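You operate a simulated robot arm through the tools that you are given. There is no shell and no other tool.

The job below is to be done with a simulated robot arm. You get a single attempt, and the scene is never put back.

## Task
Play track 4 on repeat with the bass on LO, volume 2.
Fine: knobs set before you press play; leave it playing.

Only the result counts: the job must be done as asked and must still hold three seconds after the hand-in. Knocking over, shifting, dropping, spilling or breaking anything else fails it.

## Robot
A 7-joint arm with a two-finger parallel gripper, fixed in place. Base frame: the origin is on the floor under the middle of its stand, x ahead of it, y to its left, z up. Lengths are in m, angles in rad, forces in N, time in s.
It reaches about 0.966 m from its shoulder. Its first joint turns from -2.897 to 2.897 rad. Payload 3.43 kg.
The tool frame sits at the grasp point between the pads (the TCP): z along the fingers, y along the line on which they close. The tips reach 0.03 m beyond it. Largest opening 0.094 m; finger width 0.028, thickness 0.01; the body of the gripper, 0.05 by 0.096 m, starts 0.055 m behind the TCP.
Orientation is told as [roll, pitch, yaw] about the base's x, y, z axes, in that order, counted from this pose: with the fingers straight down and closing along the base's y, the tool's x points along the base's -x, its y along +y and its z along -z.

## Interface
- The arm moves only by the tool servo_tool. Its argument "deltas" is a list of rows, each an object of numbers (a shift or turn left out is 0, a gripper value left out holds the last): "dx", "dy", "dz": the shift along the tool's x, y, z in cm; "ax", "ay", "az": the turn, a rotation vector about the tool's x, y, z in rad; "fingers": the finger opening in cm, from 0 to 9.4. In form: [{"dx": .., "dy": .., "dz": .., "ax": .., "ay": .., "az": .., "fingers": ..}, ...]. A call has 1 to 20 rows; each row is the pose to reach, as a shift and turn from the pose commanded when the call began, along the tool's axes at that moment. Each row takes 0.2 s and may step no farther than 0.05 m and 0.15 rad from the row before; otherwise, or with a gripper value out of range, the whole call is refused. A pose out of reach is approached as far as the arm can. The call stops where the force on the tool passes 40 N (or 10 N more than at its start, if that is more) or the arm is blocked; 0.2 s more then pass. The fingers move at their own pace (about 0.045 m/s each) and stop on an object; they squeeze with about 35 N. The grip force told is the motor's: it shows also when the fingers shut on nothing. Time passes only in rows, and 0.2 s behind the last, so rows that repeat a pose let the fingers close. The reply holds the time, the measured pose of the TCP, the force on the tool along the base axes, the opening and the grip force, in the units named above and with some noise, with the torque about the TCP (base axes, N m) and any sound that the robot's microphone picked up, and new pictures: "pictures" is both (left out), scene, wrist or none.
- Cameras (640 x 400 px; columns grow to the right, rows downward): "scene" is fixed at [0.2194, -0.5, 1.5179]; the picture's right is [-0.05, -1.00, 0.00], its down [-0.91, 0.04, -0.42] and it looks along [0.42, -0.02, -0.91] (base axes); focal length 214 px, centre (320, 200). "wrist" rides on the gripper at [0.076, 0.014, -0.102] in the tool frame; the picture's right is [-0.18, 0.98, 0.00], its down [-0.75, -0.14, -0.64] and it looks along [-0.63, -0.12, 0.77] (tool axes); focal length 243 px, centre (320, 200). There is no depth. A picture from a camera that has moved, and an enlarged one, comes with that camera's place and axes in the base frame and with its lens.
- move_column(by): slides the trunk up (or, below 0, down) by that many m; the arm rides with it, the base frame stays. It gives what a move gives, with no picture.
- inspect(camera, box): a new picture of the part [left, top, right, bottom] of that camera's present view, enlarged. No time passes.
- finish_job(): hands the job in; it is judged then, once.

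Nothing tells you positions but the pictures and the camera data. Unless the task says otherwise, let go and move clear before handing in.

The tools are called after ">>>" as a command line: name --argument value ..., lists and objects as JSON in quotes. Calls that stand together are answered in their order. servo_tool: Moves the arm, as the interface text tells. Its arguments: {"type":"object","properties":{"deltas":{"type":"array","items":{"type":"object","properties":{"dx":{"type":"number"},"dy":{"type":"number"},"dz":{"type":"number"},"ax":{"type":"number"},"ay":{"type":"number"},"az":{"type":"number"},"fingers":{"type":"number"}}}},"pictures":{"type":"string","enum":["both","scene","wrist","none"]}},"required":["deltas"]} The other tools are called the same way: move_column (by) moves the trunk up or down; inspect (camera, box) takes an enlarged picture of a part of a camera's view; finish_job () hands the job in.

At the start:

```text
time_s: 0.0
tcp_pos: [0.4578, -0.3551, 1.184]
ee_rot: [0.0, -0.001, 0.0]
force: [-0.9, -0.2, -0.1]
moment: [-0.02, 0.0, 0.05]
finger_gap: 0.0943
finger_force: 0.1
trunk travel left (down, up): [-0.375, 0.115]
```

scene: 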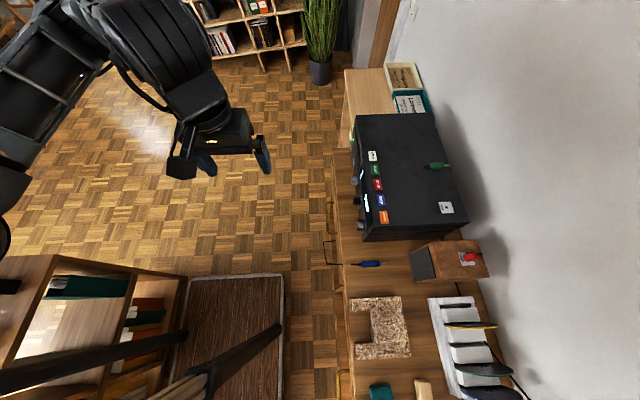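
wrist: 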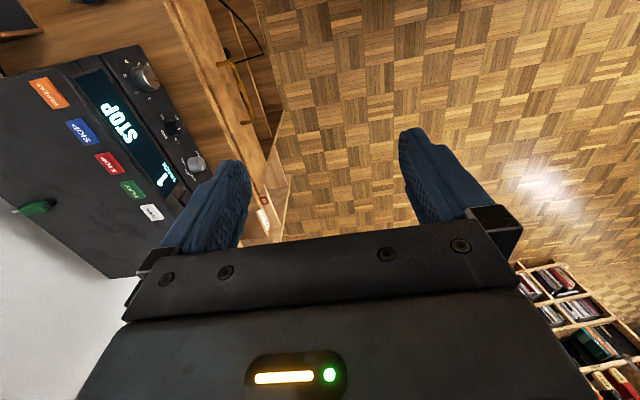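

I see a black player on a table to the right (toward -y), with coloured buttons on its top and knobs and a display on its front, which faces the robot. I'll enlarge both views before moving anything.

>>> inspect --camera "wrist" --box '[0, 40, 240, 280]'

>>> inspect --camera "scene" --box '[330, 100, 490, 280]'

>>> inspect --camera "wrist" --box '[80, 40, 220, 210]'

```text
1.67 times, centred on (120, 160) of wrist
camera zoom: at [0.3817, -0.3406, 1.2868], right [0.18, 0.98, 0.0], down [0.75, -0.14, 0.64], along [0.63, -0.12, -0.77], focal length 404 px, centre (653, 267)
```

zoom: 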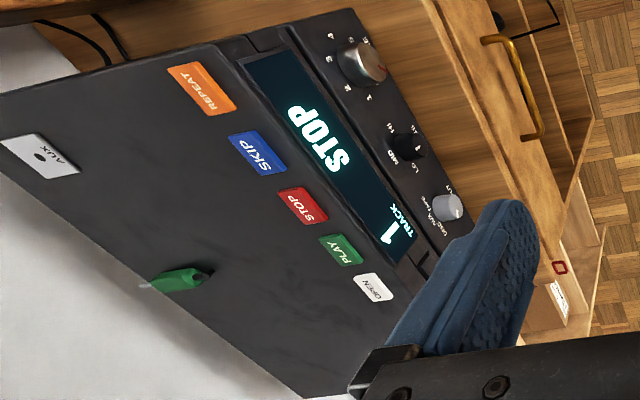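

```text
2.22 times, centred on (410, 190) of scene
camera zoom: at [0.2194, -0.5, 1.5179], right [-0.05, -1.0, 0.0], down [-0.91, 0.04, -0.42], along [0.42, -0.02, -0.91], focal length 477 px, centre (120, 222)
```

zoom: 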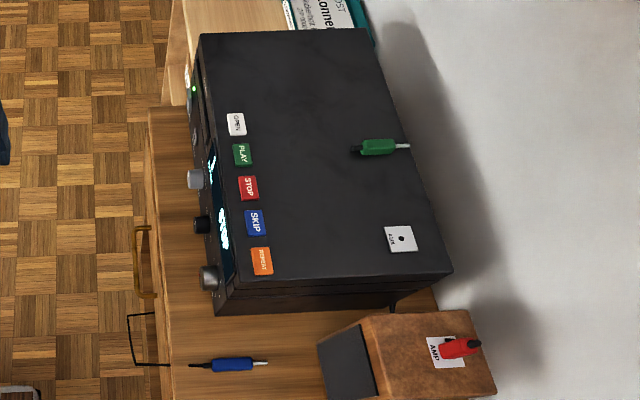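

```text
2.35 times, centred on (150, 125) of wrist
camera zoom: at [0.3817, -0.3406, 1.2868], right [0.18, 0.98, 0.0], down [0.75, -0.14, 0.64], along [0.63, -0.12, -0.77], focal length 571 px, centre (720, 376)
```

zoom: 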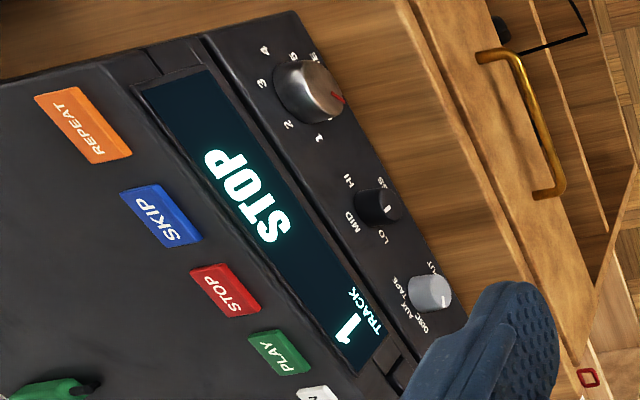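

The player's front faces +y. I place the knobs at about x = 0.43, 0.52 and 0.60, with z ≈ 0.85 and y ≈ -0.64. The top buttons are at y ≈ -0.68, z ≈ 0.975. I'll turn the hand to face the front panel, starting with the yaw.

>>> servo_tool --deltas '[{"az": -0.14}, {"az": -0.28}, {"az": -0.42}, {"az": -0.56}, {"az": -0.7}, {"az": -0.84}, {"az": -0.98}, {"az": -1.12}, {"az": -1.26}, {"az": -1.4}, {"az": -1.5708}, {"az": -1.5708}]' --pictures "none"

```text
refused: row 11 steps farther than a row can; nothing moved
```

I see no change, because the call was refused: the last step was too large. I'll send the same yaw again with even, smaller steps.

>>> servo_tool --deltas '[{"az": -0.1428}, {"az": -0.2856}, {"az": -0.4284}, {"az": -0.5712}, {"az": -0.714}, {"az": -0.8568}, {"az": -0.9996}, {"az": -1.1424}, {"az": -1.2852}, {"az": -1.428}, {"az": -1.5708}, {"az": -1.5708}]' --pictures "scene"

```text
time_s: 2.6
tcp_pos: [0.6668, -0.3642, 1.1446]
ee_rot: [0.128, 0.021, 1.493]
force: [-0.3, 0.0, 0.2]
moment: [-0.01, -0.05, 0.01]
finger_gap: 0.0941
finger_force: 0.0
out of reach, approached as far as the arm can: row 6, 7, 8, 9, 10, 11, 12
trunk travel left (down, up): [-0.375, 0.115]
```

scene: 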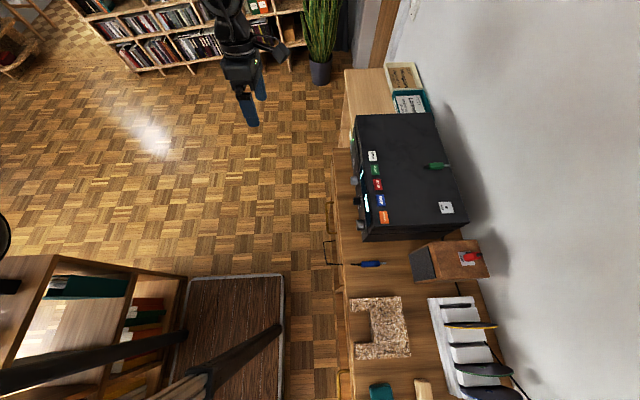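

The yaw ran into a joint limit, and the hand drifted to x ≈ 0.67, still well clear of everything. I'll undo the yaw and choose another wrist roll.

>>> servo_tool --deltas '[{"az": 0.1428}, {"az": 0.2856}, {"az": 0.4284}, {"az": 0.5712}, {"az": 0.714}, {"az": 0.8568}, {"az": 0.9996}, {"az": 1.1424}, {"az": 1.2852}, {"az": 1.428}, {"az": 1.5708}, {"az": 1.5708}]' --pictures "scene"

```text
time_s: 5.2
tcp_pos: [0.6714, -0.368, 1.1608]
ee_rot: [-0.009, 0.083, -0.086]
force: [-0.1, 1.0, 0.5]
moment: [0.02, 0.0, -0.03]
finger_gap: 0.0941
finger_force: 0.1
trunk travel left (down, up): [-0.375, 0.115]
```

scene: 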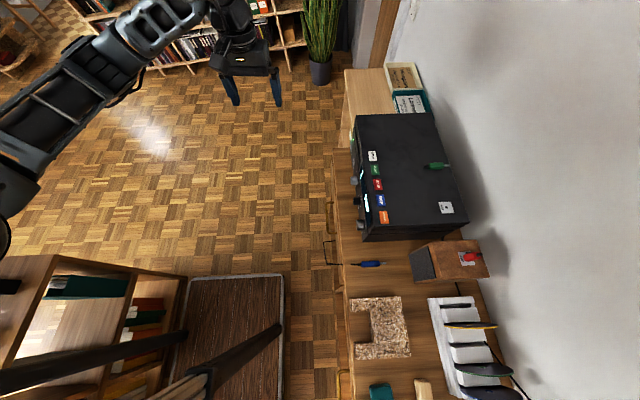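

The hand is back to pointing down, at about (0.67, -0.37, 1.16). I'll move back toward the robot, straighten it, and see how the arm sits.

>>> servo_tool --deltas '[{"dx": 4, "ax": -0.002, "ay": -0.016, "az": -0.017}, {"dx": 8, "ax": -0.004, "ay": -0.033, "az": -0.034}, {"dx": 12, "ax": -0.006, "ay": -0.05, "az": -0.052}, {"dx": 16, "ax": -0.008, "ay": -0.067, "az": -0.07}, {"dx": 20, "ax": -0.009, "ay": -0.083, "az": -0.086}, {"dx": 20, "ax": -0.009, "ay": -0.083, "az": -0.086}]' --pictures "scene"

```text
time_s: 6.6
tcp_pos: [0.4712, -0.3515, 1.1778]
ee_rot: [0.003, 0.0, 0.003]
force: [0.0, 0.5, -0.7]
moment: [0.03, -0.01, -0.01]
finger_gap: 0.0941
finger_force: 0.1
trunk travel left (down, up): [-0.375, 0.115]
```

scene: 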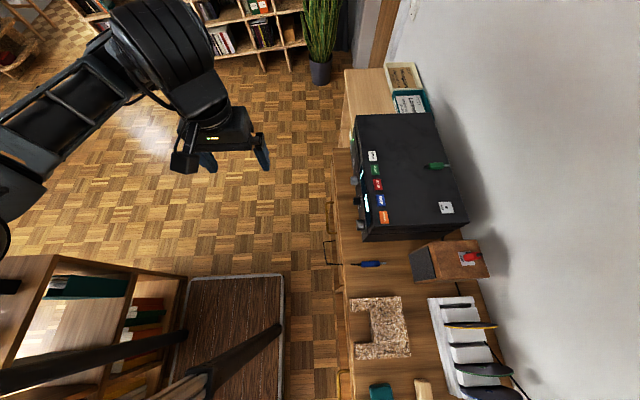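

The arm is back near its start pose. Next I'll tilt the hand about tool x so the fingers swing toward -y, with the camera on the -x side.

>>> servo_tool --deltas '[{"ax": 0.131}, {"ax": 0.262}, {"ax": 0.393}, {"ax": 0.524}, {"ax": 0.655}, {"ax": 0.786}, {"ax": 0.917}, {"ax": 1.048}, {"ax": 1.179}, {"ax": 1.31}, {"ax": 1.441}, {"ax": 1.5708}, {"ax": 1.5708}]' --pictures "both"

```text
time_s: 9.4
tcp_pos: [0.5145, -0.3887, 1.1577]
ee_rot: [-1.569, -0.002, 0.001]
force: [0.8, -0.1, 0.2]
moment: [-0.01, -0.03, -0.01]
finger_gap: 0.0939
finger_force: 0.0
out of reach, approached as far as the arm can: row 5, 6, 7, 8, 9, 10, 11, 12, 13
trunk travel left (down, up): [-0.375, 0.115]
camera wrist: at [0.4389, -0.2845, 1.143], right [0.19, 0.0, -0.98], down [0.75, 0.64, 0.14], along [0.63, -0.77, 0.12], focal length 243 px, centre (320, 200)
```

scene: 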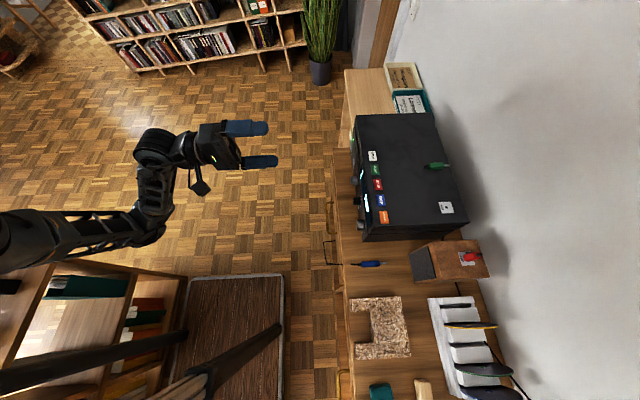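
wrist: 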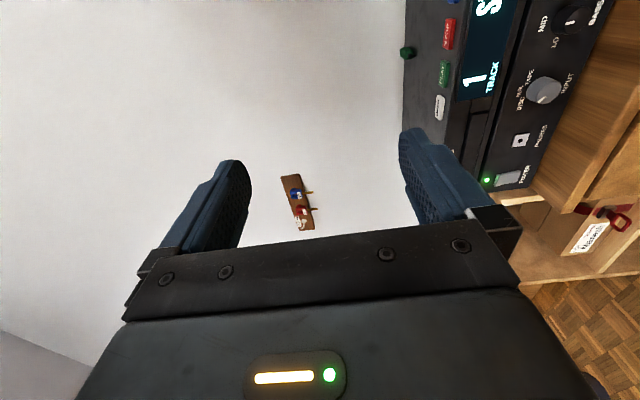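

Pointing toward -y works now, and the wrist camera can see part of the front panel. I'll enlarge that part.

>>> inspect --camera "wrist" --box '[400, 0, 620, 200]'

```text
2.00 times, centred on (510, 100) of wrist
camera zoom: at [0.4389, -0.2845, 1.143], right [0.19, 0.0, -0.98], down [0.75, 0.64, 0.14], along [0.63, -0.77, 0.12], focal length 485 px, centre (-60, 400)
```

zoom: 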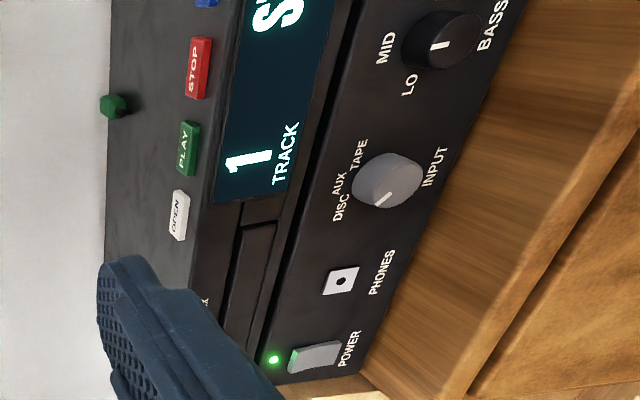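

The INPUT knob is already on DISC and the POWER light is green. BASS is a LO/MID/HI knob that seems to be on MID. I'll lower the trunk so the hand comes level with the panel for a straight view.

>>> move_column --by -0.28

```text
time_s: 12.2
tcp_pos: [0.5155, -0.3873, 0.8774]
ee_rot: [-1.568, -0.001, 0.002]
force: [1.0, 0.4, 0.1]
moment: [-0.04, -0.01, -0.01]
finger_gap: 0.094
finger_force: 0.1
trunk travel left (down, up): [-0.095, 0.395]
```

The hand should now be level with the panel. I'll shift toward -x for a wider view and look through the wrist camera.

>>> servo_tool --deltas '[{"dx": 4}, {"dx": 8}, {"dx": 12}, {"dx": 12}]' --pictures "both"

```text
time_s: 13.2
tcp_pos: [0.4233, -0.4409, 0.8451]
ee_rot: [-1.567, -0.003, 0.001]
force: [-0.8, 0.0, 0.5]
moment: [-0.02, 0.02, 0.02]
finger_gap: 0.0939
finger_force: 0.1
out of reach, approached as far as the arm can: row 1, 2, 3, 4
trunk travel left (down, up): [-0.095, 0.395]
camera wrist: at [0.3475, -0.3373, 0.8296], right [0.19, 0.0, -0.98], down [0.75, 0.64, 0.14], along [0.63, -0.77, 0.12], focal length 243 px, centre (320, 200)
```

scene: 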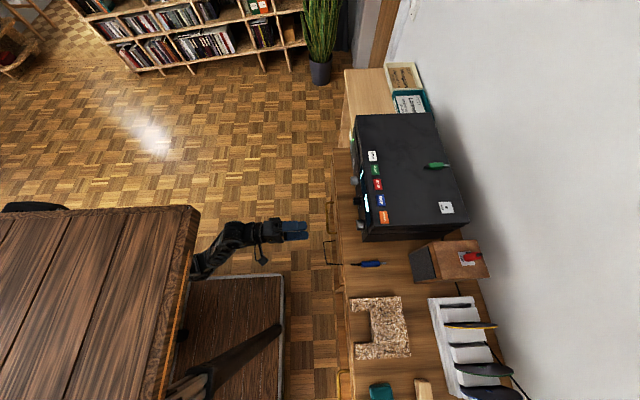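
wrist: 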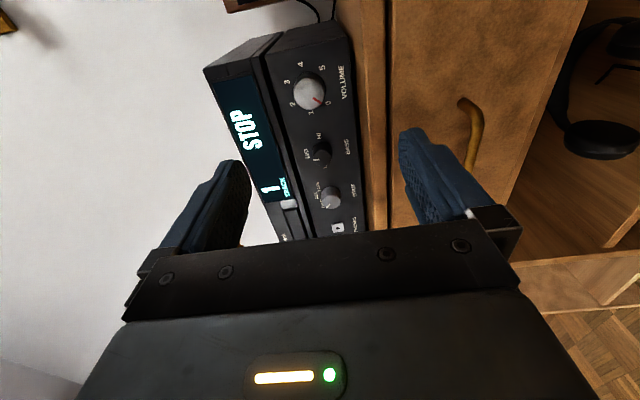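

The wrist view now shows the whole panel: the volume knob's red mark sits near 0, and BASS and INPUT are below it. A wooden surface has also appeared on the left of the scene picture, so I'll look at both more closely.

>>> inspect --camera "scene" --box '[0, 180, 340, 400]'

>>> inspect --camera "wrist" --box '[200, 20, 390, 240]'

>>> inspect --camera "wrist" --box '[270, 50, 370, 140]'

>>> inspect --camera "wrist" --box '[280, 120, 380, 220]'

```text
1.82 times, centred on (170, 290) of scene
camera zoom: at [0.2194, -0.5, 1.5179], right [-0.05, -1.0, 0.0], down [-0.91, 0.04, -0.42], along [0.42, -0.02, -0.91], focal length 390 px, centre (593, 36)
```

zoom: 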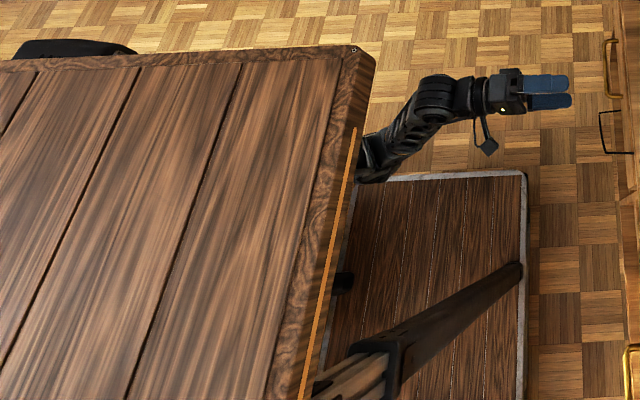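

```text
1.82 times, centred on (295, 130) of wrist
camera zoom: at [0.3475, -0.3373, 0.8296], right [0.19, 0.0, -0.98], down [0.75, 0.64, 0.14], along [0.63, -0.77, 0.12], focal length 441 px, centre (366, 327)
```

zoom: 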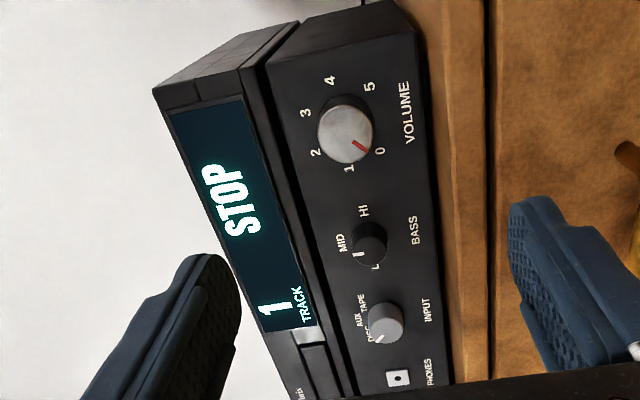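

```text
4.44 times, centred on (320, 95) of wrist
camera zoom: at [0.3475, -0.3373, 0.8296], right [0.19, 0.0, -0.98], down [0.75, 0.64, 0.14], along [0.63, -0.77, 0.12], focal length 1078 px, centre (320, 667)
```

zoom: 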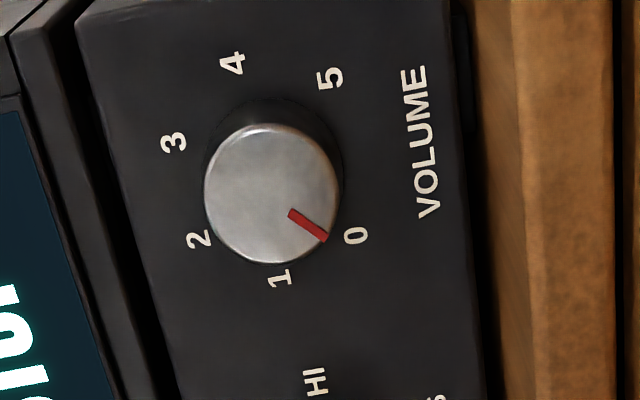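

```text
4.00 times, centred on (330, 170) of wrist
camera zoom: at [0.3475, -0.3373, 0.8296], right [0.19, 0.0, -0.98], down [0.75, 0.64, 0.14], along [0.63, -0.77, 0.12], focal length 970 px, centre (280, 320)
```

zoom: 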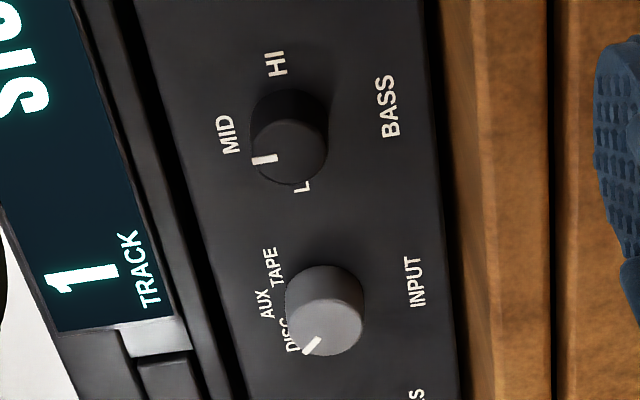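

All the readings agree. VOLUME is on 0 and its knob is at about (0.431, -0.63, 0.857), roughly 36 mm across. BASS is on MID at x ≈ 0.517 and INPUT is on DISC. I'll line up in front of the VOLUME knob with a narrower finger opening.

>>> servo_tool --deltas '[{"dx": -0.4, "dy": -0.6, "dz": 2, "fingers": 5.5}, {"dx": -0.8, "dy": -1.2, "dz": 4, "fingers": 5.5}, {"dx": -0.8, "dy": -1.2, "dz": 6, "fingers": 5.5}, {"dx": -0.8, "dy": -1.2, "dz": 8, "fingers": 5.5}, {"dx": -0.8, "dy": -1.2, "dz": 10, "fingers": 5.5}, {"dx": -0.8, "dy": -1.2, "dz": 10, "fingers": 5.5}]' --pictures "both"

```text
time_s: 14.6
tcp_pos: [0.4327, -0.5395, 0.8573]
ee_rot: [-1.567, -0.001, 0.002]
force: [0.0, -0.6, 0.7]
moment: [-0.03, 0.0, 0.0]
finger_gap: 0.055
finger_force: 0.0
trunk travel left (down, up): [-0.095, 0.395]
camera wrist: at [0.3561, -0.4367, 0.8424], right [0.19, 0.0, -0.98], down [0.75, 0.64, 0.14], along [0.63, -0.77, 0.12], focal length 243 px, centre (320, 200)
```

scene: 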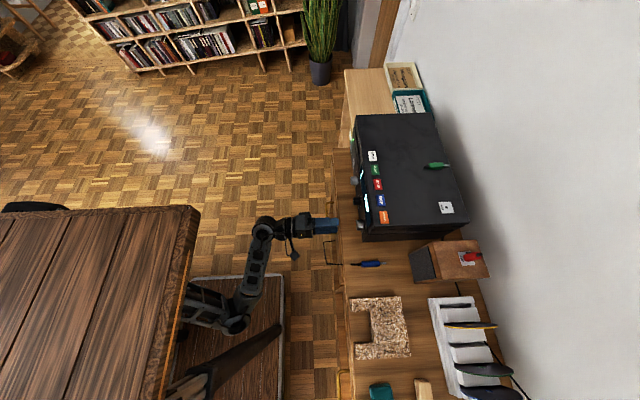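
wrist: 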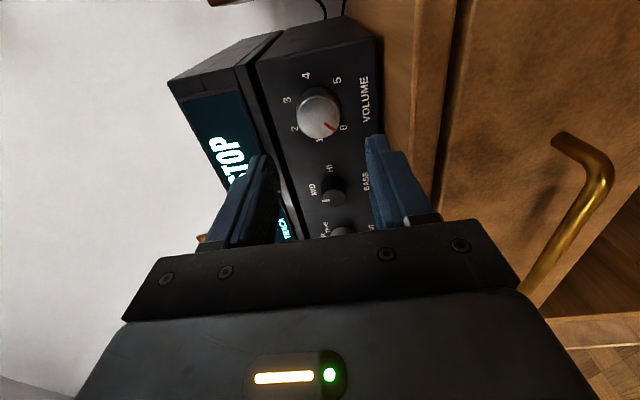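

Every row was reachable, and the hand sits in front of the VOLUME knob. I'll zoom in to refine the alignment.

>>> inspect --camera "wrist" --box '[260, 60, 390, 240]'

```text
2.22 times, centred on (325, 150) of wrist
camera zoom: at [0.3561, -0.4367, 0.8424], right [0.19, 0.0, -0.98], down [0.75, 0.64, 0.14], along [0.63, -0.77, 0.12], focal length 539 px, centre (309, 311)
```

zoom: 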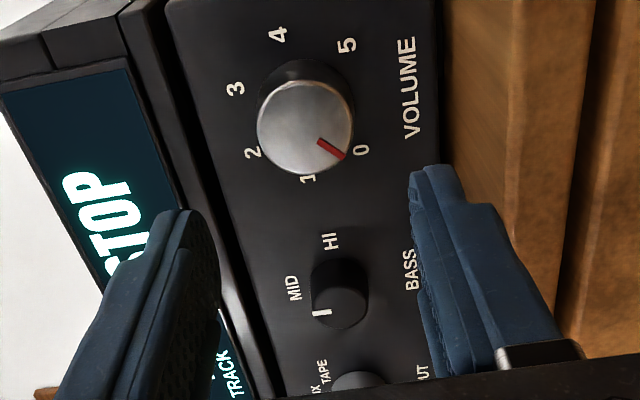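

The VOLUME axis is at about x = 0.4296, z = 0.8585, with the panel at y ≈ -0.6485. The marks are about 54° apart, so 2 is roughly 108° clockwise from 0. Before gripping, I'll test in free space how far the wrist rolls in the negative direction, which would put the camera on top.

>>> servo_tool --deltas '[{"dx": 0.3, "dy": -0.1, "az": -0.14}, {"dx": 0.3, "dy": -0.1, "az": -0.28}, {"dx": 0.3, "dy": -0.1, "az": -0.42}, {"dx": 0.3, "dy": -0.1, "az": -0.56}]' --pictures "none"

```text
time_s: 15.5
tcp_pos: [0.4555, -0.5182, 0.8084]
ee_rot: [-1.436, 0.321, 0.067]
force: [-1.3, -0.3, 0.4]
moment: [0.02, 0.0, 0.0]
finger_gap: 0.055
finger_force: 0.0
trunk travel left (down, up): [-0.095, 0.395]
stopped in row 4: the arm was blocked; the commanded pose is now the measured one
```

The arm was blocked partway and the hand dropped to about z = 0.81. I'll check what it touched before doing anything else.

>>> inspect --camera "scene" --box '[100, 120, 500, 400]'

>>> inspect --camera "wrist" --box '[0, 0, 640, 400]'

```text
1.43 times, centred on (300, 260) of scene
camera zoom: at [0.2194, -0.5, 1.5179], right [-0.05, -1.0, 0.0], down [-0.91, 0.04, -0.42], along [0.42, -0.02, -0.91], focal length 306 px, centre (349, 114)
```

zoom: 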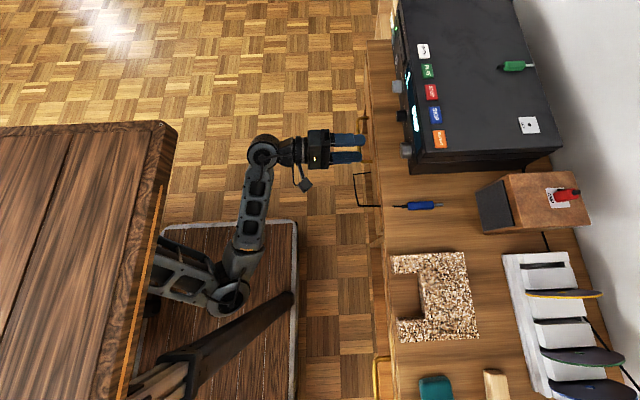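

```text
1.00 times, centred on (320, 200) of wrist (not enlarged: the box is as wide or as high as the picture)
camera zoom: at [0.3764, -0.4197, 0.8319], right [-0.14, 0.12, -0.98], down [0.74, 0.67, -0.02], along [0.65, -0.73, -0.19], focal length 243 px, centre (320, 200)
```

zoom: 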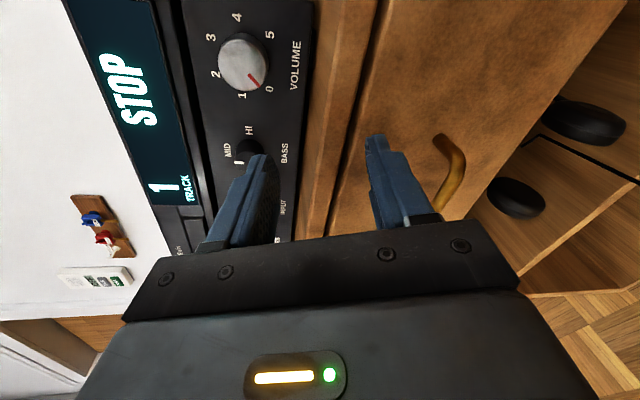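

The tool itself shows almost no force, so it looks like the elbow met the robot's own stand. I'll enlarge that area to understand how the arm is sitting.

>>> inspect --camera "scene" --box '[150, 190, 350, 400]'

>>> inspect --camera "scene" --box '[320, 190, 480, 290]'

```text
1.90 times, centred on (250, 295) of scene
camera zoom: at [0.2194, -0.5, 1.5179], right [-0.05, -1.0, 0.0], down [-0.91, 0.04, -0.42], along [0.42, -0.02, -0.91], focal length 408 px, centre (453, 19)
```

zoom: 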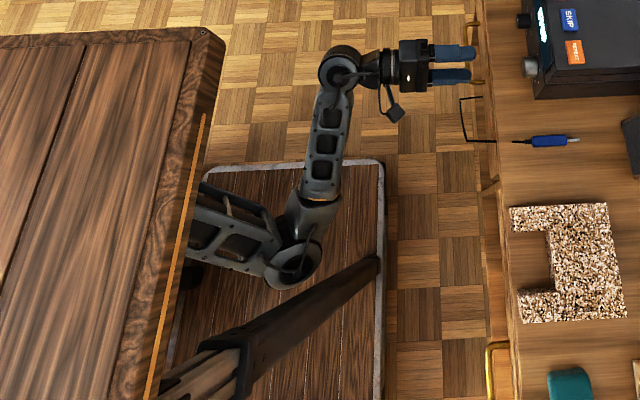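

```text
4.00 times, centred on (400, 240) of scene
camera zoom: at [0.2194, -0.5, 1.5179], right [-0.05, -1.0, 0.0], down [-0.91, 0.04, -0.42], along [0.42, -0.02, -0.91], focal length 858 px, centre (0, 40)
```

zoom: 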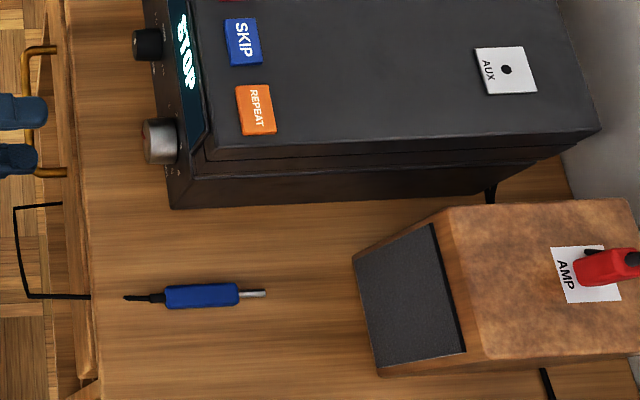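

The arm hangs below a raised wooden desktop, and its elbow touched the desk leg on the -x side. I'll go back to the level pose in front of VOLUME, then try rolling the other way, which should move the elbow off the leg.

>>> servo_tool --deltas '[{"dx": 1.4, "dy": -1.4, "dz": 0.3, "ax": 0.041, "ay": 0.015, "az": 0.108}, {"dx": 2.8, "dy": -2.8, "dz": 0.8, "ax": 0.082, "ay": 0.03, "az": 0.216}, {"dx": 4.1, "dy": -4.1, "dz": 1.4, "ax": 0.123, "ay": 0.045, "az": 0.325}, {"dx": 4.1, "dy": -4.1, "dz": 1.4, "ax": 0.123, "ay": 0.045, "az": 0.325}]' --pictures "scene"

```text
time_s: 16.5
tcp_pos: [0.4333, -0.5381, 0.8513]
ee_rot: [-1.558, -0.01, -0.005]
force: [0.1, -0.3, 0.0]
moment: [0.04, -0.01, 0.0]
finger_gap: 0.055
finger_force: 0.1
trunk travel left (down, up): [-0.095, 0.395]
```

scene: 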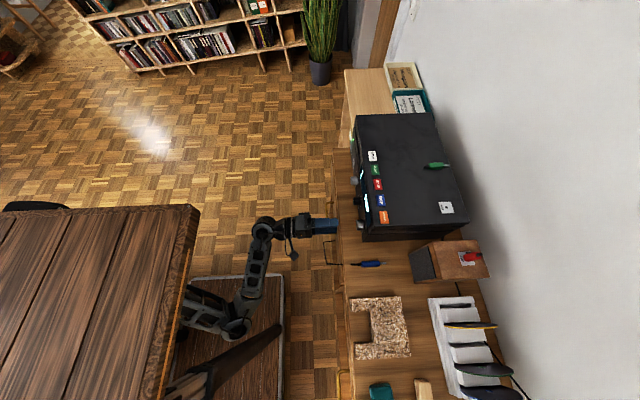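

The pose is recovered to within a few mm. Now I'll try rolling in the positive direction, in small steps.

>>> servo_tool --deltas '[{"az": 0.12}, {"az": 0.24}, {"az": 0.36}, {"az": 0.48}, {"az": 0.6}, {"az": 0.6}]' --pictures "scene"

```text
time_s: 17.9
tcp_pos: [0.4275, -0.5418, 0.8608]
ee_rot: [-1.576, -0.596, -0.002]
force: [-0.4, -0.3, -0.4]
moment: [-0.04, 0.01, 0.0]
finger_gap: 0.0549
finger_force: 0.0
trunk travel left (down, up): [-0.095, 0.395]
```

scene: 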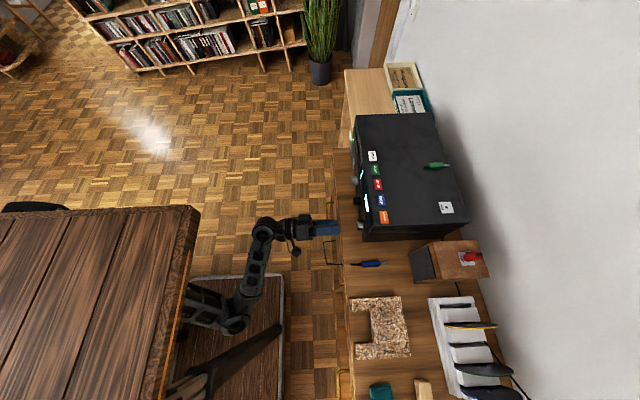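

Rolling positive works cleanly and the elbow stays put. I'll confirm the full +1.9 rad range here in free space before gripping.

>>> servo_tool --deltas '[{"az": 0.13}, {"az": 0.26}, {"az": 0.39}, {"az": 0.52}, {"az": 0.65}, {"az": 0.78}, {"az": 0.91}, {"az": 1.04}, {"az": 1.17}, {"az": 1.3}, {"az": 1.4}, {"az": 1.4}]' --pictures "wrist"

```text
time_s: 20.5
tcp_pos: [0.4268, -0.5418, 0.8605]
ee_rot: [1.578, -1.145, 3.133]
force: [-0.1, 0.7, -0.6]
moment: [-0.02, 0.01, 0.0]
finger_gap: 0.0552
finger_force: 0.2
trunk travel left (down, up): [-0.095, 0.395]
camera wrist: at [0.4719, -0.438, 0.7953], right [0.82, 0.0, 0.57], down [-0.44, 0.65, 0.63], along [-0.37, -0.76, 0.53], focal length 243 px, centre (320, 200)
```

wrist: 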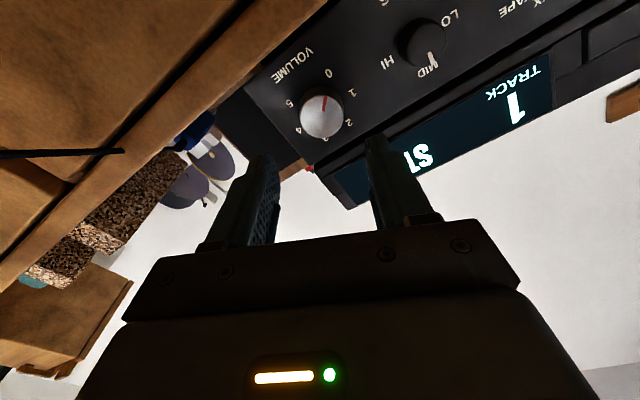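

The full roll range is clear, and the VOLUME axis comes out at (0.4295, 0.858) again. This roll angle suits turning BASS counter-clockwise first, so I'll zoom in on that knob.

>>> inspect --camera "wrist" --box '[260, 0, 480, 150]'

```text
2.67 times, centred on (370, 75) of wrist
camera zoom: at [0.4719, -0.438, 0.7953], right [0.82, 0.0, 0.57], down [-0.44, 0.65, 0.63], along [-0.37, -0.76, 0.53], focal length 647 px, centre (187, 533)
```

zoom: 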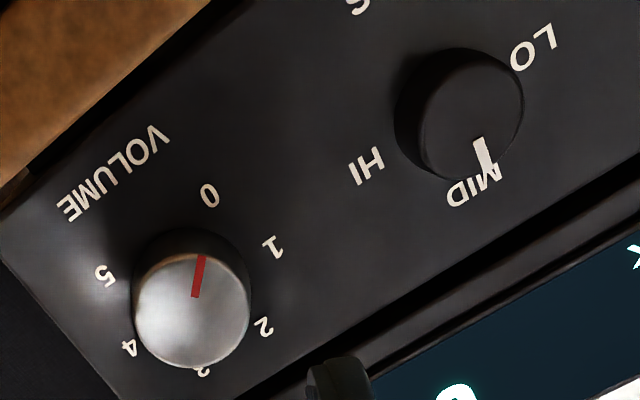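

The label geometry is consistent. BASS is centred at (0.5155, 0.857), with LO at -90° (left) and HI at +90°. VOLUME is at (0.430, 0.857) with marks at ±27°, ±81° and ±135°. I'll slide over in front of BASS with the roll at about 1.75 rad.

>>> servo_tool --deltas '[{"dx": 0.8, "dy": 1.6, "az": -0.05}, {"dx": 1.6, "dy": 3.2, "az": -0.1}, {"dx": 2.4, "dy": 4.8, "az": -0.15}, {"dx": 3.2, "dy": 6.4, "az": -0.2}, {"dx": 4.0, "dy": 7.9, "az": -0.25}, {"dx": 4.0, "dy": 7.9, "az": -0.25, "fingers": 5.0}, {"dx": 4.0, "dy": 7.9, "az": -0.25, "fingers": 5.0}]' --pictures "both"

```text
time_s: 22.1
tcp_pos: [0.5172, -0.542, 0.8544]
ee_rot: [1.586, -1.396, 3.124]
force: [-0.1, -0.3, 0.4]
moment: [0.02, 0.01, -0.02]
finger_gap: 0.0499
finger_force: 0.1
trunk travel left (down, up): [-0.095, 0.395]
camera wrist: at [0.5443, -0.4391, 0.7804], right [0.94, 0.0, 0.35], down [-0.27, 0.64, 0.72], along [-0.23, -0.76, 0.6], focal length 243 px, centre (320, 200)
```

scene: 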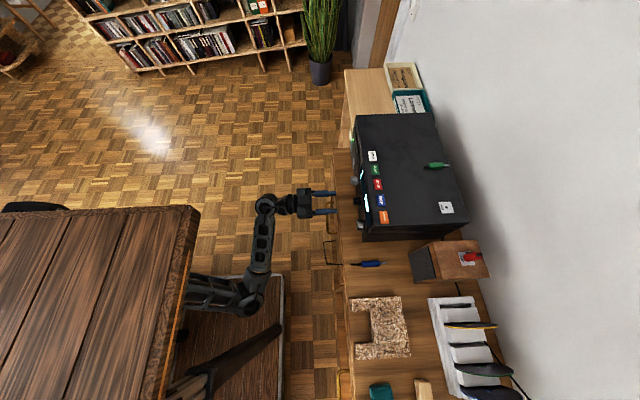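
wrist: 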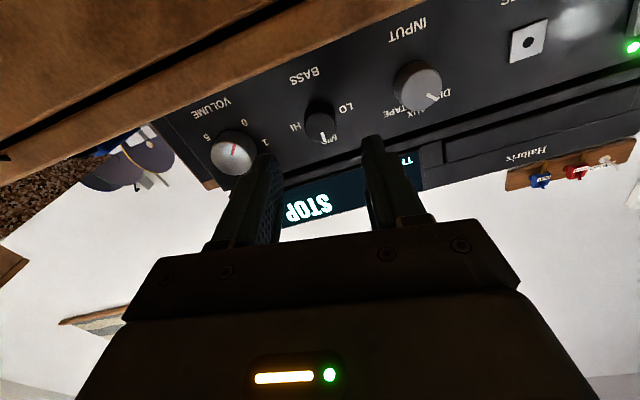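

BASS sits centred between the fingers. I'll advance until the fingertips flank the knob, stopping short of the panel.

>>> servo_tool --deltas '[{"dx": -0.2, "dy": -0.1, "dz": 1.4}, {"dx": -0.3, "dy": -0.12, "dz": 2.8}, {"dx": -0.3, "dy": -0.12, "dz": 4.2}, {"dx": -0.3, "dy": -0.12, "dz": 5.4}, {"dx": -0.3, "dy": -0.12, "dz": 6.3}, {"dx": -0.3, "dy": -0.12, "dz": 6.8}, {"dx": -0.3, "dy": -0.12, "dz": 6.8}]' --pictures "both"

```text
time_s: 23.7
tcp_pos: [0.5144, -0.6092, 0.8593]
ee_rot: [1.586, -1.396, 3.124]
force: [0.2, -0.1, -0.3]
moment: [0.02, -0.02, -0.02]
finger_gap: 0.0501
finger_force: 0.1
trunk travel left (down, up): [-0.095, 0.395]
camera wrist: at [0.5419, -0.5068, 0.7846], right [0.94, 0.0, 0.35], down [-0.27, 0.64, 0.72], along [-0.23, -0.76, 0.6], focal length 243 px, centre (320, 200)
```

scene: 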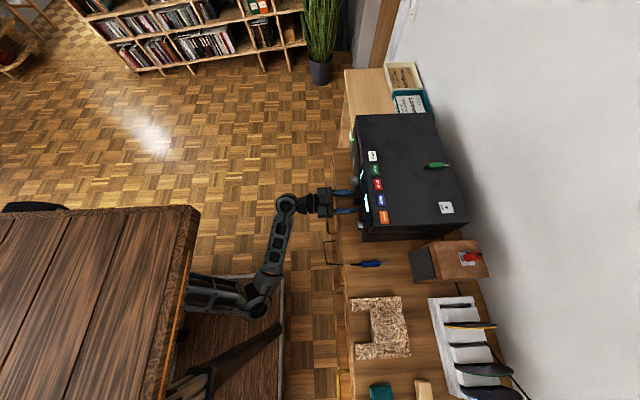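
wrist: 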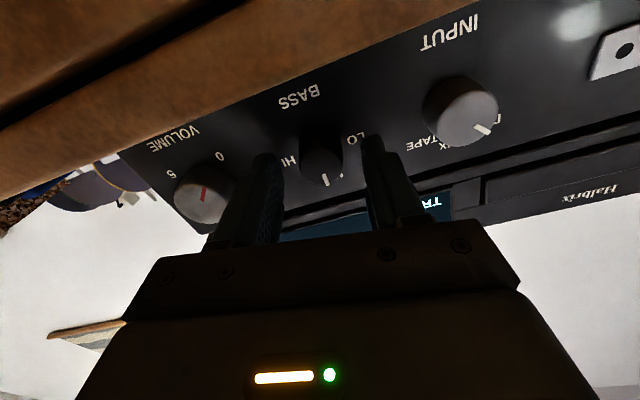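

The reading is (0.514, -0.609, 0.859) with no contact force. I'll zoom in to check the tips against the knob.

>>> inspect --camera "wrist" --box '[230, 100, 420, 250]'

```text
2.67 times, centred on (325, 175) of wrist
camera zoom: at [0.5419, -0.5068, 0.7846], right [0.94, 0.0, 0.35], down [-0.27, 0.64, 0.72], along [-0.23, -0.76, 0.6], focal length 647 px, centre (307, 267)
```

zoom: 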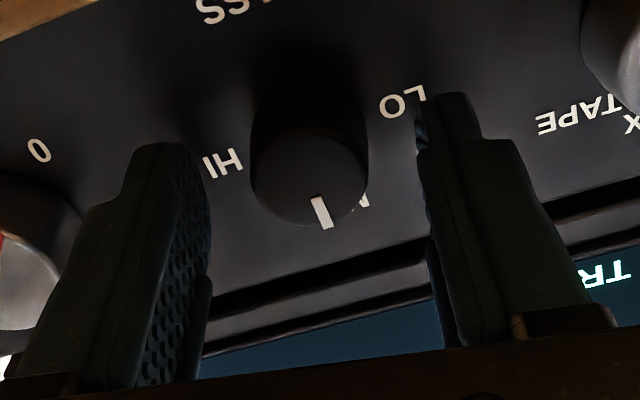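

The knob sits between the pads with a slight offset. I'll close gently and check the grip before turning.

>>> servo_tool --deltas '[{"dx": 0.1, "dy": -0.1, "fingers": 5.0}, {"dx": 0.1, "dy": -0.1, "fingers": 2.0}, {"dx": 0.1, "dy": -0.1, "fingers": 2.0}, {"dx": 0.1, "dy": -0.1, "fingers": 2.0}, {"dx": 0.1, "dy": -0.1, "fingers": 2.0}]' --pictures "wrist"

```text
time_s: 24.9
tcp_pos: [0.514, -0.6086, 0.8579]
ee_rot: [1.59, -1.396, 3.123]
force: [14.8, -3.3, 4.0]
moment: [-0.09, 0.02, 0.57]
finger_gap: 0.0263
finger_force: 45.0
trunk travel left (down, up): [-0.095, 0.395]
camera wrist: at [0.5423, -0.5057, 0.7836], right [0.94, 0.0, 0.35], down [-0.27, 0.64, 0.72], along [-0.23, -0.76, 0.6], focal length 243 px, centre (320, 200)
```

wrist: 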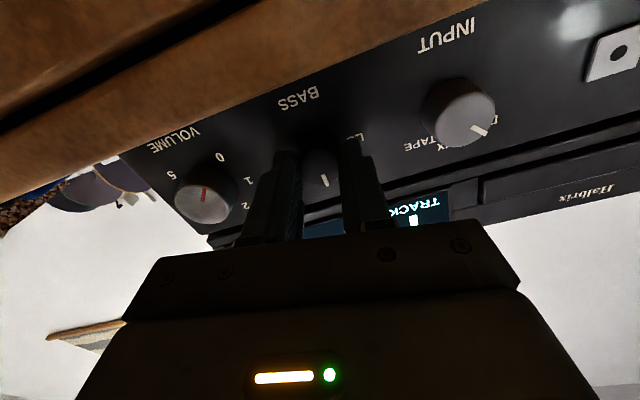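

The grip holds: the gap is 26 mm with about 15 N pushing in +x, so the hand is a millimetre or two off to -x. I'll nudge to relieve that before turning.

>>> servo_tool --deltas '[{"dy": 0.1}, {"dy": 0.2}, {"dy": 0.2}]' --pictures "none"

```text
time_s: 25.7
tcp_pos: [0.514, -0.6084, 0.8574]
ee_rot: [1.578, -1.395, 3.131]
force: [5.4, 6.7, -5.4]
moment: [-0.21, -0.02, -0.02]
finger_gap: 0.0263
finger_force: 45.0
trunk travel left (down, up): [-0.095, 0.395]
```

The side force is down to about 5 N. I'll turn BASS counter-clockwise halfway first and check.

>>> servo_tool --deltas '[{"az": -0.1}, {"az": -0.2}, {"az": -0.3}, {"az": -0.4}, {"az": -0.5}, {"az": -0.6}, {"az": -0.7}, {"az": -0.785}]' --pictures "wrist"

```text
time_s: 27.5
tcp_pos: [0.5152, -0.6084, 0.8578]
ee_rot: [-1.573, -0.959, -0.002]
force: [-12.5, 27.5, -16.3]
moment: [0.38, 0.01, -0.32]
finger_gap: 0.0265
finger_force: 45.0
trunk travel left (down, up): [-0.095, 0.395]
camera wrist: at [0.4832, -0.5058, 0.7861], right [0.91, 0.0, -0.41], down [0.32, 0.64, 0.7], along [0.26, -0.77, 0.59], focal length 243 px, centre (320, 200)
```

wrist: 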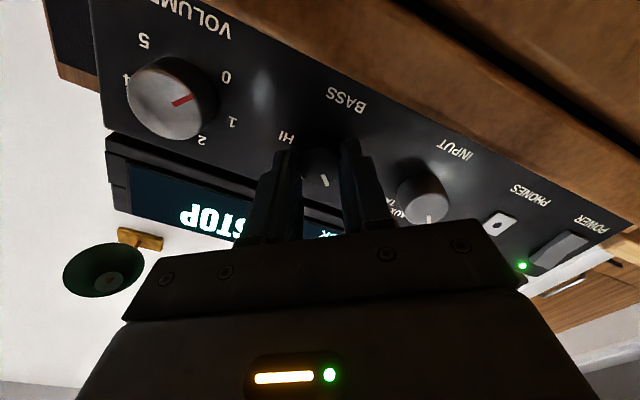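

The knob is turning with the hand, with the pointer fixed relative to the fingers. About 27 N of side load has built up, so I'll relieve that before doing the second half.

>>> servo_tool --deltas '[{"dx": 0.12, "dz": -0.15}, {"dx": 0.25, "dz": -0.3}, {"dx": 0.25, "dz": -0.3}]' --pictures "none"

```text
time_s: 28.3
tcp_pos: [0.5149, -0.6067, 0.8572]
ee_rot: [-1.579, -0.959, 0.008]
force: [7.9, -3.1, -1.5]
moment: [-0.37, -0.02, 0.58]
finger_gap: 0.0262
finger_force: 28.5
trunk travel left (down, up): [-0.095, 0.395]
```

Forces are low again. I'll complete the remaining counter-clockwise turn to LO.

>>> servo_tool --deltas '[{"az": -0.1}, {"az": -0.2}, {"az": -0.3}, {"az": -0.4}, {"az": -0.5}, {"az": -0.6}, {"az": -0.7}, {"az": -0.785}]' --pictures "wrist"

```text
time_s: 30.1
tcp_pos: [0.5152, -0.6049, 0.8574]
ee_rot: [-1.576, -0.176, -0.002]
force: [5.8, 11.3, 15.0]
moment: [-0.6, -0.35, 0.75]
finger_gap: 0.0261
finger_force: 44.3
trunk travel left (down, up): [-0.095, 0.395]
camera wrist: at [0.4418, -0.5027, 0.8288], right [0.35, -0.01, -0.94], down [0.72, 0.64, 0.27], along [0.6, -0.77, 0.23], focal length 243 px, centre (320, 200)
```

wrist: 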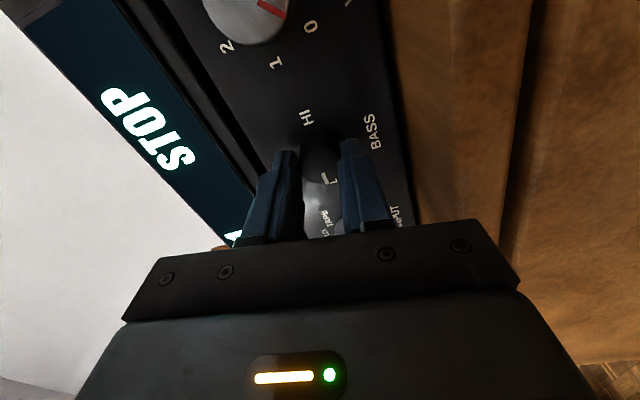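

BASS now appears to point toward LO. I'll release, back away, and check the pointer.

>>> servo_tool --deltas '[{"fingers": 5.0}, {"fingers": 5.0}, {"fingers": 5.0}, {"dz": -1.5, "fingers": 5.0}, {"dz": -3.5, "fingers": 5.0}, {"dz": -6.0, "fingers": 5.0}, {"dz": -6.5, "fingers": 5.0}, {"dz": -6.5, "fingers": 5.0}]' --pictures "wrist"

```text
time_s: 31.9
tcp_pos: [0.5142, -0.5425, 0.8567]
ee_rot: [-1.573, -0.176, -0.003]
force: [0.1, -0.4, 0.2]
moment: [0.03, 0.0, 0.02]
finger_gap: 0.0499
finger_force: 0.0
trunk travel left (down, up): [-0.095, 0.395]
camera wrist: at [0.4417, -0.4382, 0.8275], right [0.35, 0.0, -0.94], down [0.72, 0.64, 0.27], along [0.6, -0.77, 0.23], focal length 243 px, centre (320, 200)
```

wrist: 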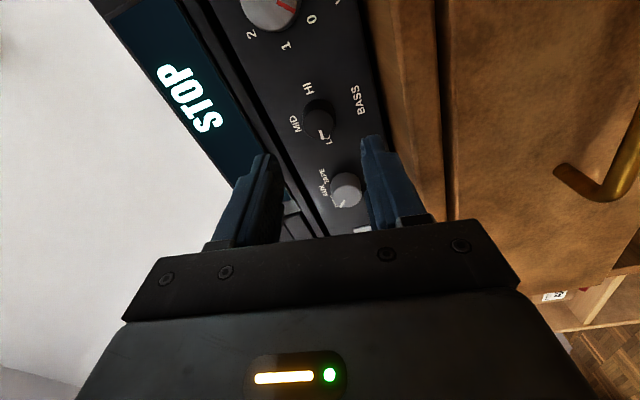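

>>> inspect --camera "wrist" --box '[270, 70, 380, 160]'

>>> inspect --camera "wrist" --box '[230, 0, 380, 100]'

```text
4.44 times, centred on (325, 115) of wrist
camera zoom: at [0.4417, -0.4382, 0.8275], right [0.35, 0.0, -0.94], down [0.72, 0.64, 0.27], along [0.6, -0.77, 0.23], focal length 1078 px, centre (298, 578)
```

zoom: 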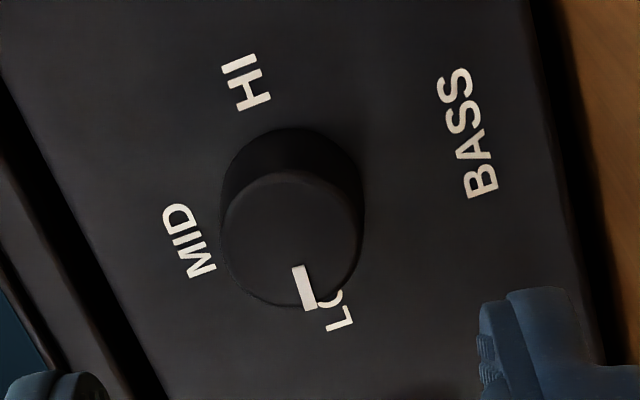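

```text
4.00 times, centred on (305, 50) of wrist
camera zoom: at [0.4417, -0.4382, 0.8275], right [0.35, 0.0, -0.94], down [0.72, 0.64, 0.27], along [0.6, -0.77, 0.23], focal length 970 px, centre (380, 800)
```

zoom: 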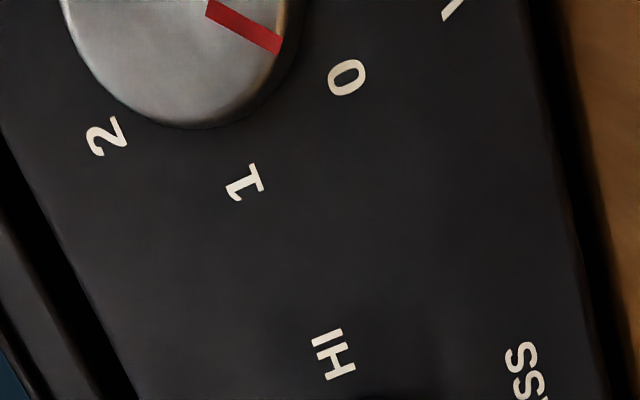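

The pointer lies close to LO. I'll enlarge it more to measure any leftover angle.

>>> inspect --camera "wrist" --box '[305, 90, 365, 155]'

```text
6.15 times, centred on (335, 122) of wrist
camera zoom: at [0.4417, -0.4382, 0.8275], right [0.35, 0.0, -0.94], down [0.72, 0.64, 0.27], along [0.6, -0.77, 0.23], focal length 1493 px, centre (228, 677)
```

zoom: 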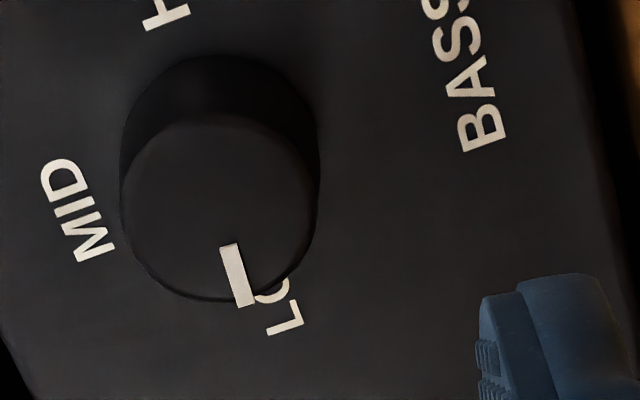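

BASS sits within about 3° of LO, which is a clean setting. Next I'll slide back in front of VOLUME with the roll near 0.1 rad, leaving room for the 108° clockwise turn.

>>> servo_tool --deltas '[{"dx": 1.66, "dy": -0.3, "az": -0.015}, {"dx": 3.32, "dy": -0.6, "az": -0.03}, {"dx": 4.98, "dy": -0.9, "az": -0.045}, {"dx": 6.64, "dy": -1.2, "az": -0.06}, {"dx": 8.29, "dy": -1.47, "az": -0.076}, {"dx": 8.29, "dy": -1.47, "az": -0.076, "fingers": 5.6}, {"dx": 8.29, "dy": -1.47, "az": -0.076, "fingers": 5.6}]' --pictures "both"

```text
time_s: 33.0
tcp_pos: [0.5329, -0.5111, 0.8586]
ee_rot: [-1.586, -0.098, 0.172]
force: [0.0, -0.2, 0.3]
moment: [-0.01, 0.0, 0.03]
finger_gap: 0.0498
finger_force: 0.0
trunk travel left (down, up): [-0.095, 0.395]
stopped in row 5: the arm was blocked; the commanded pose is now the measured one
camera wrist: at [0.4428, -0.4227, 0.8338], right [0.28, 0.03, -0.96], down [0.62, 0.76, 0.2], along [0.74, -0.65, 0.19], focal length 243 px, centre (320, 200)
```

scene: 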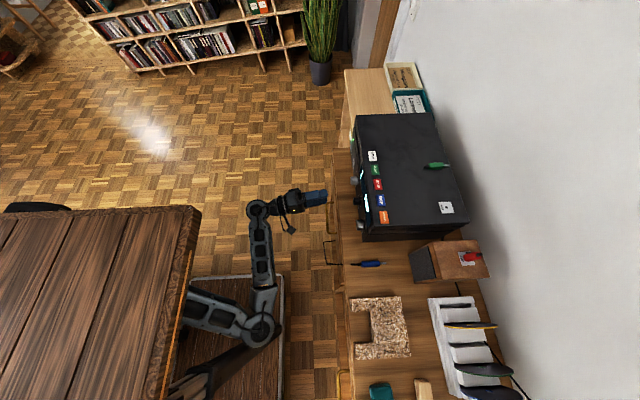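
wrist: 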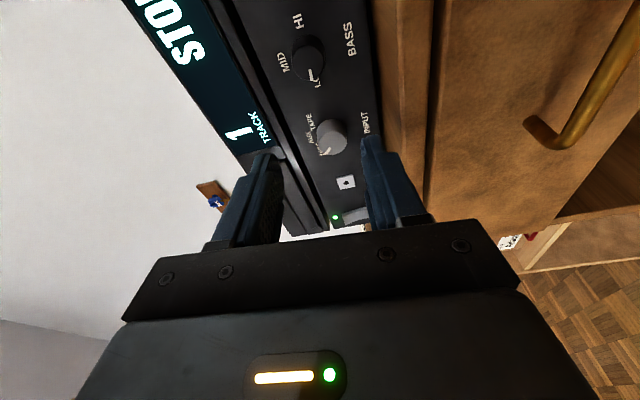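

The elbow came up against the desk leg again while sliding toward -x; the hand touched nothing. Rolling positive moves the elbow off the leg, so I'll first straighten the hand here at x ≈ 0.53.

>>> servo_tool --deltas '[{"dx": 0.3, "dy": 0.05, "dz": 0.6, "ay": 0.06}, {"dx": 0.6, "dy": 0.1, "dz": 1.2, "ay": 0.12}, {"dx": 0.6, "dy": 0.1, "dz": 1.8, "ay": 0.171}, {"dx": 0.6, "dy": 0.1, "dz": 1.8, "ay": 0.171}]' --pictures "scene"

```text
time_s: 34.0
tcp_pos: [0.5261, -0.5305, 0.8601]
ee_rot: [-1.567, -0.102, -0.008]
force: [0.1, 0.1, 0.2]
moment: [-0.05, 0.02, 0.02]
finger_gap: 0.0502
finger_force: 0.0
trunk travel left (down, up): [-0.095, 0.395]
```

scene: 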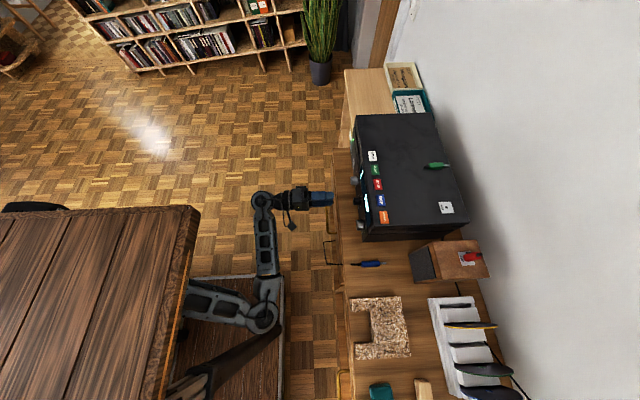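

The hand is straight again at (0.526, -0.53, 0.860). Now I'll roll positive and watch the elbow.

>>> servo_tool --deltas '[{"az": 0.13}, {"az": 0.26}, {"az": 0.39}, {"az": 0.52}, {"az": 0.65}, {"az": 0.78}, {"az": 0.91}, {"az": 1.04}, {"az": 1.17}, {"az": 1.3}, {"az": 1.43}, {"az": 1.56}, {"az": 1.65}, {"az": 1.65}]' --pictures "scene"

```text
time_s: 37.0
tcp_pos: [0.5283, -0.5314, 0.8605]
ee_rot: [1.554, -1.388, -3.131]
force: [0.4, -0.8, 1.3]
moment: [0.01, -0.01, 0.01]
finger_gap: 0.0502
finger_force: 0.0
trunk travel left (down, up): [-0.095, 0.395]
```

scene: 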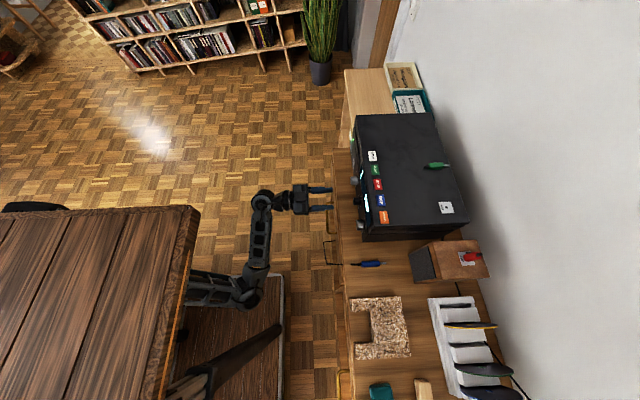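

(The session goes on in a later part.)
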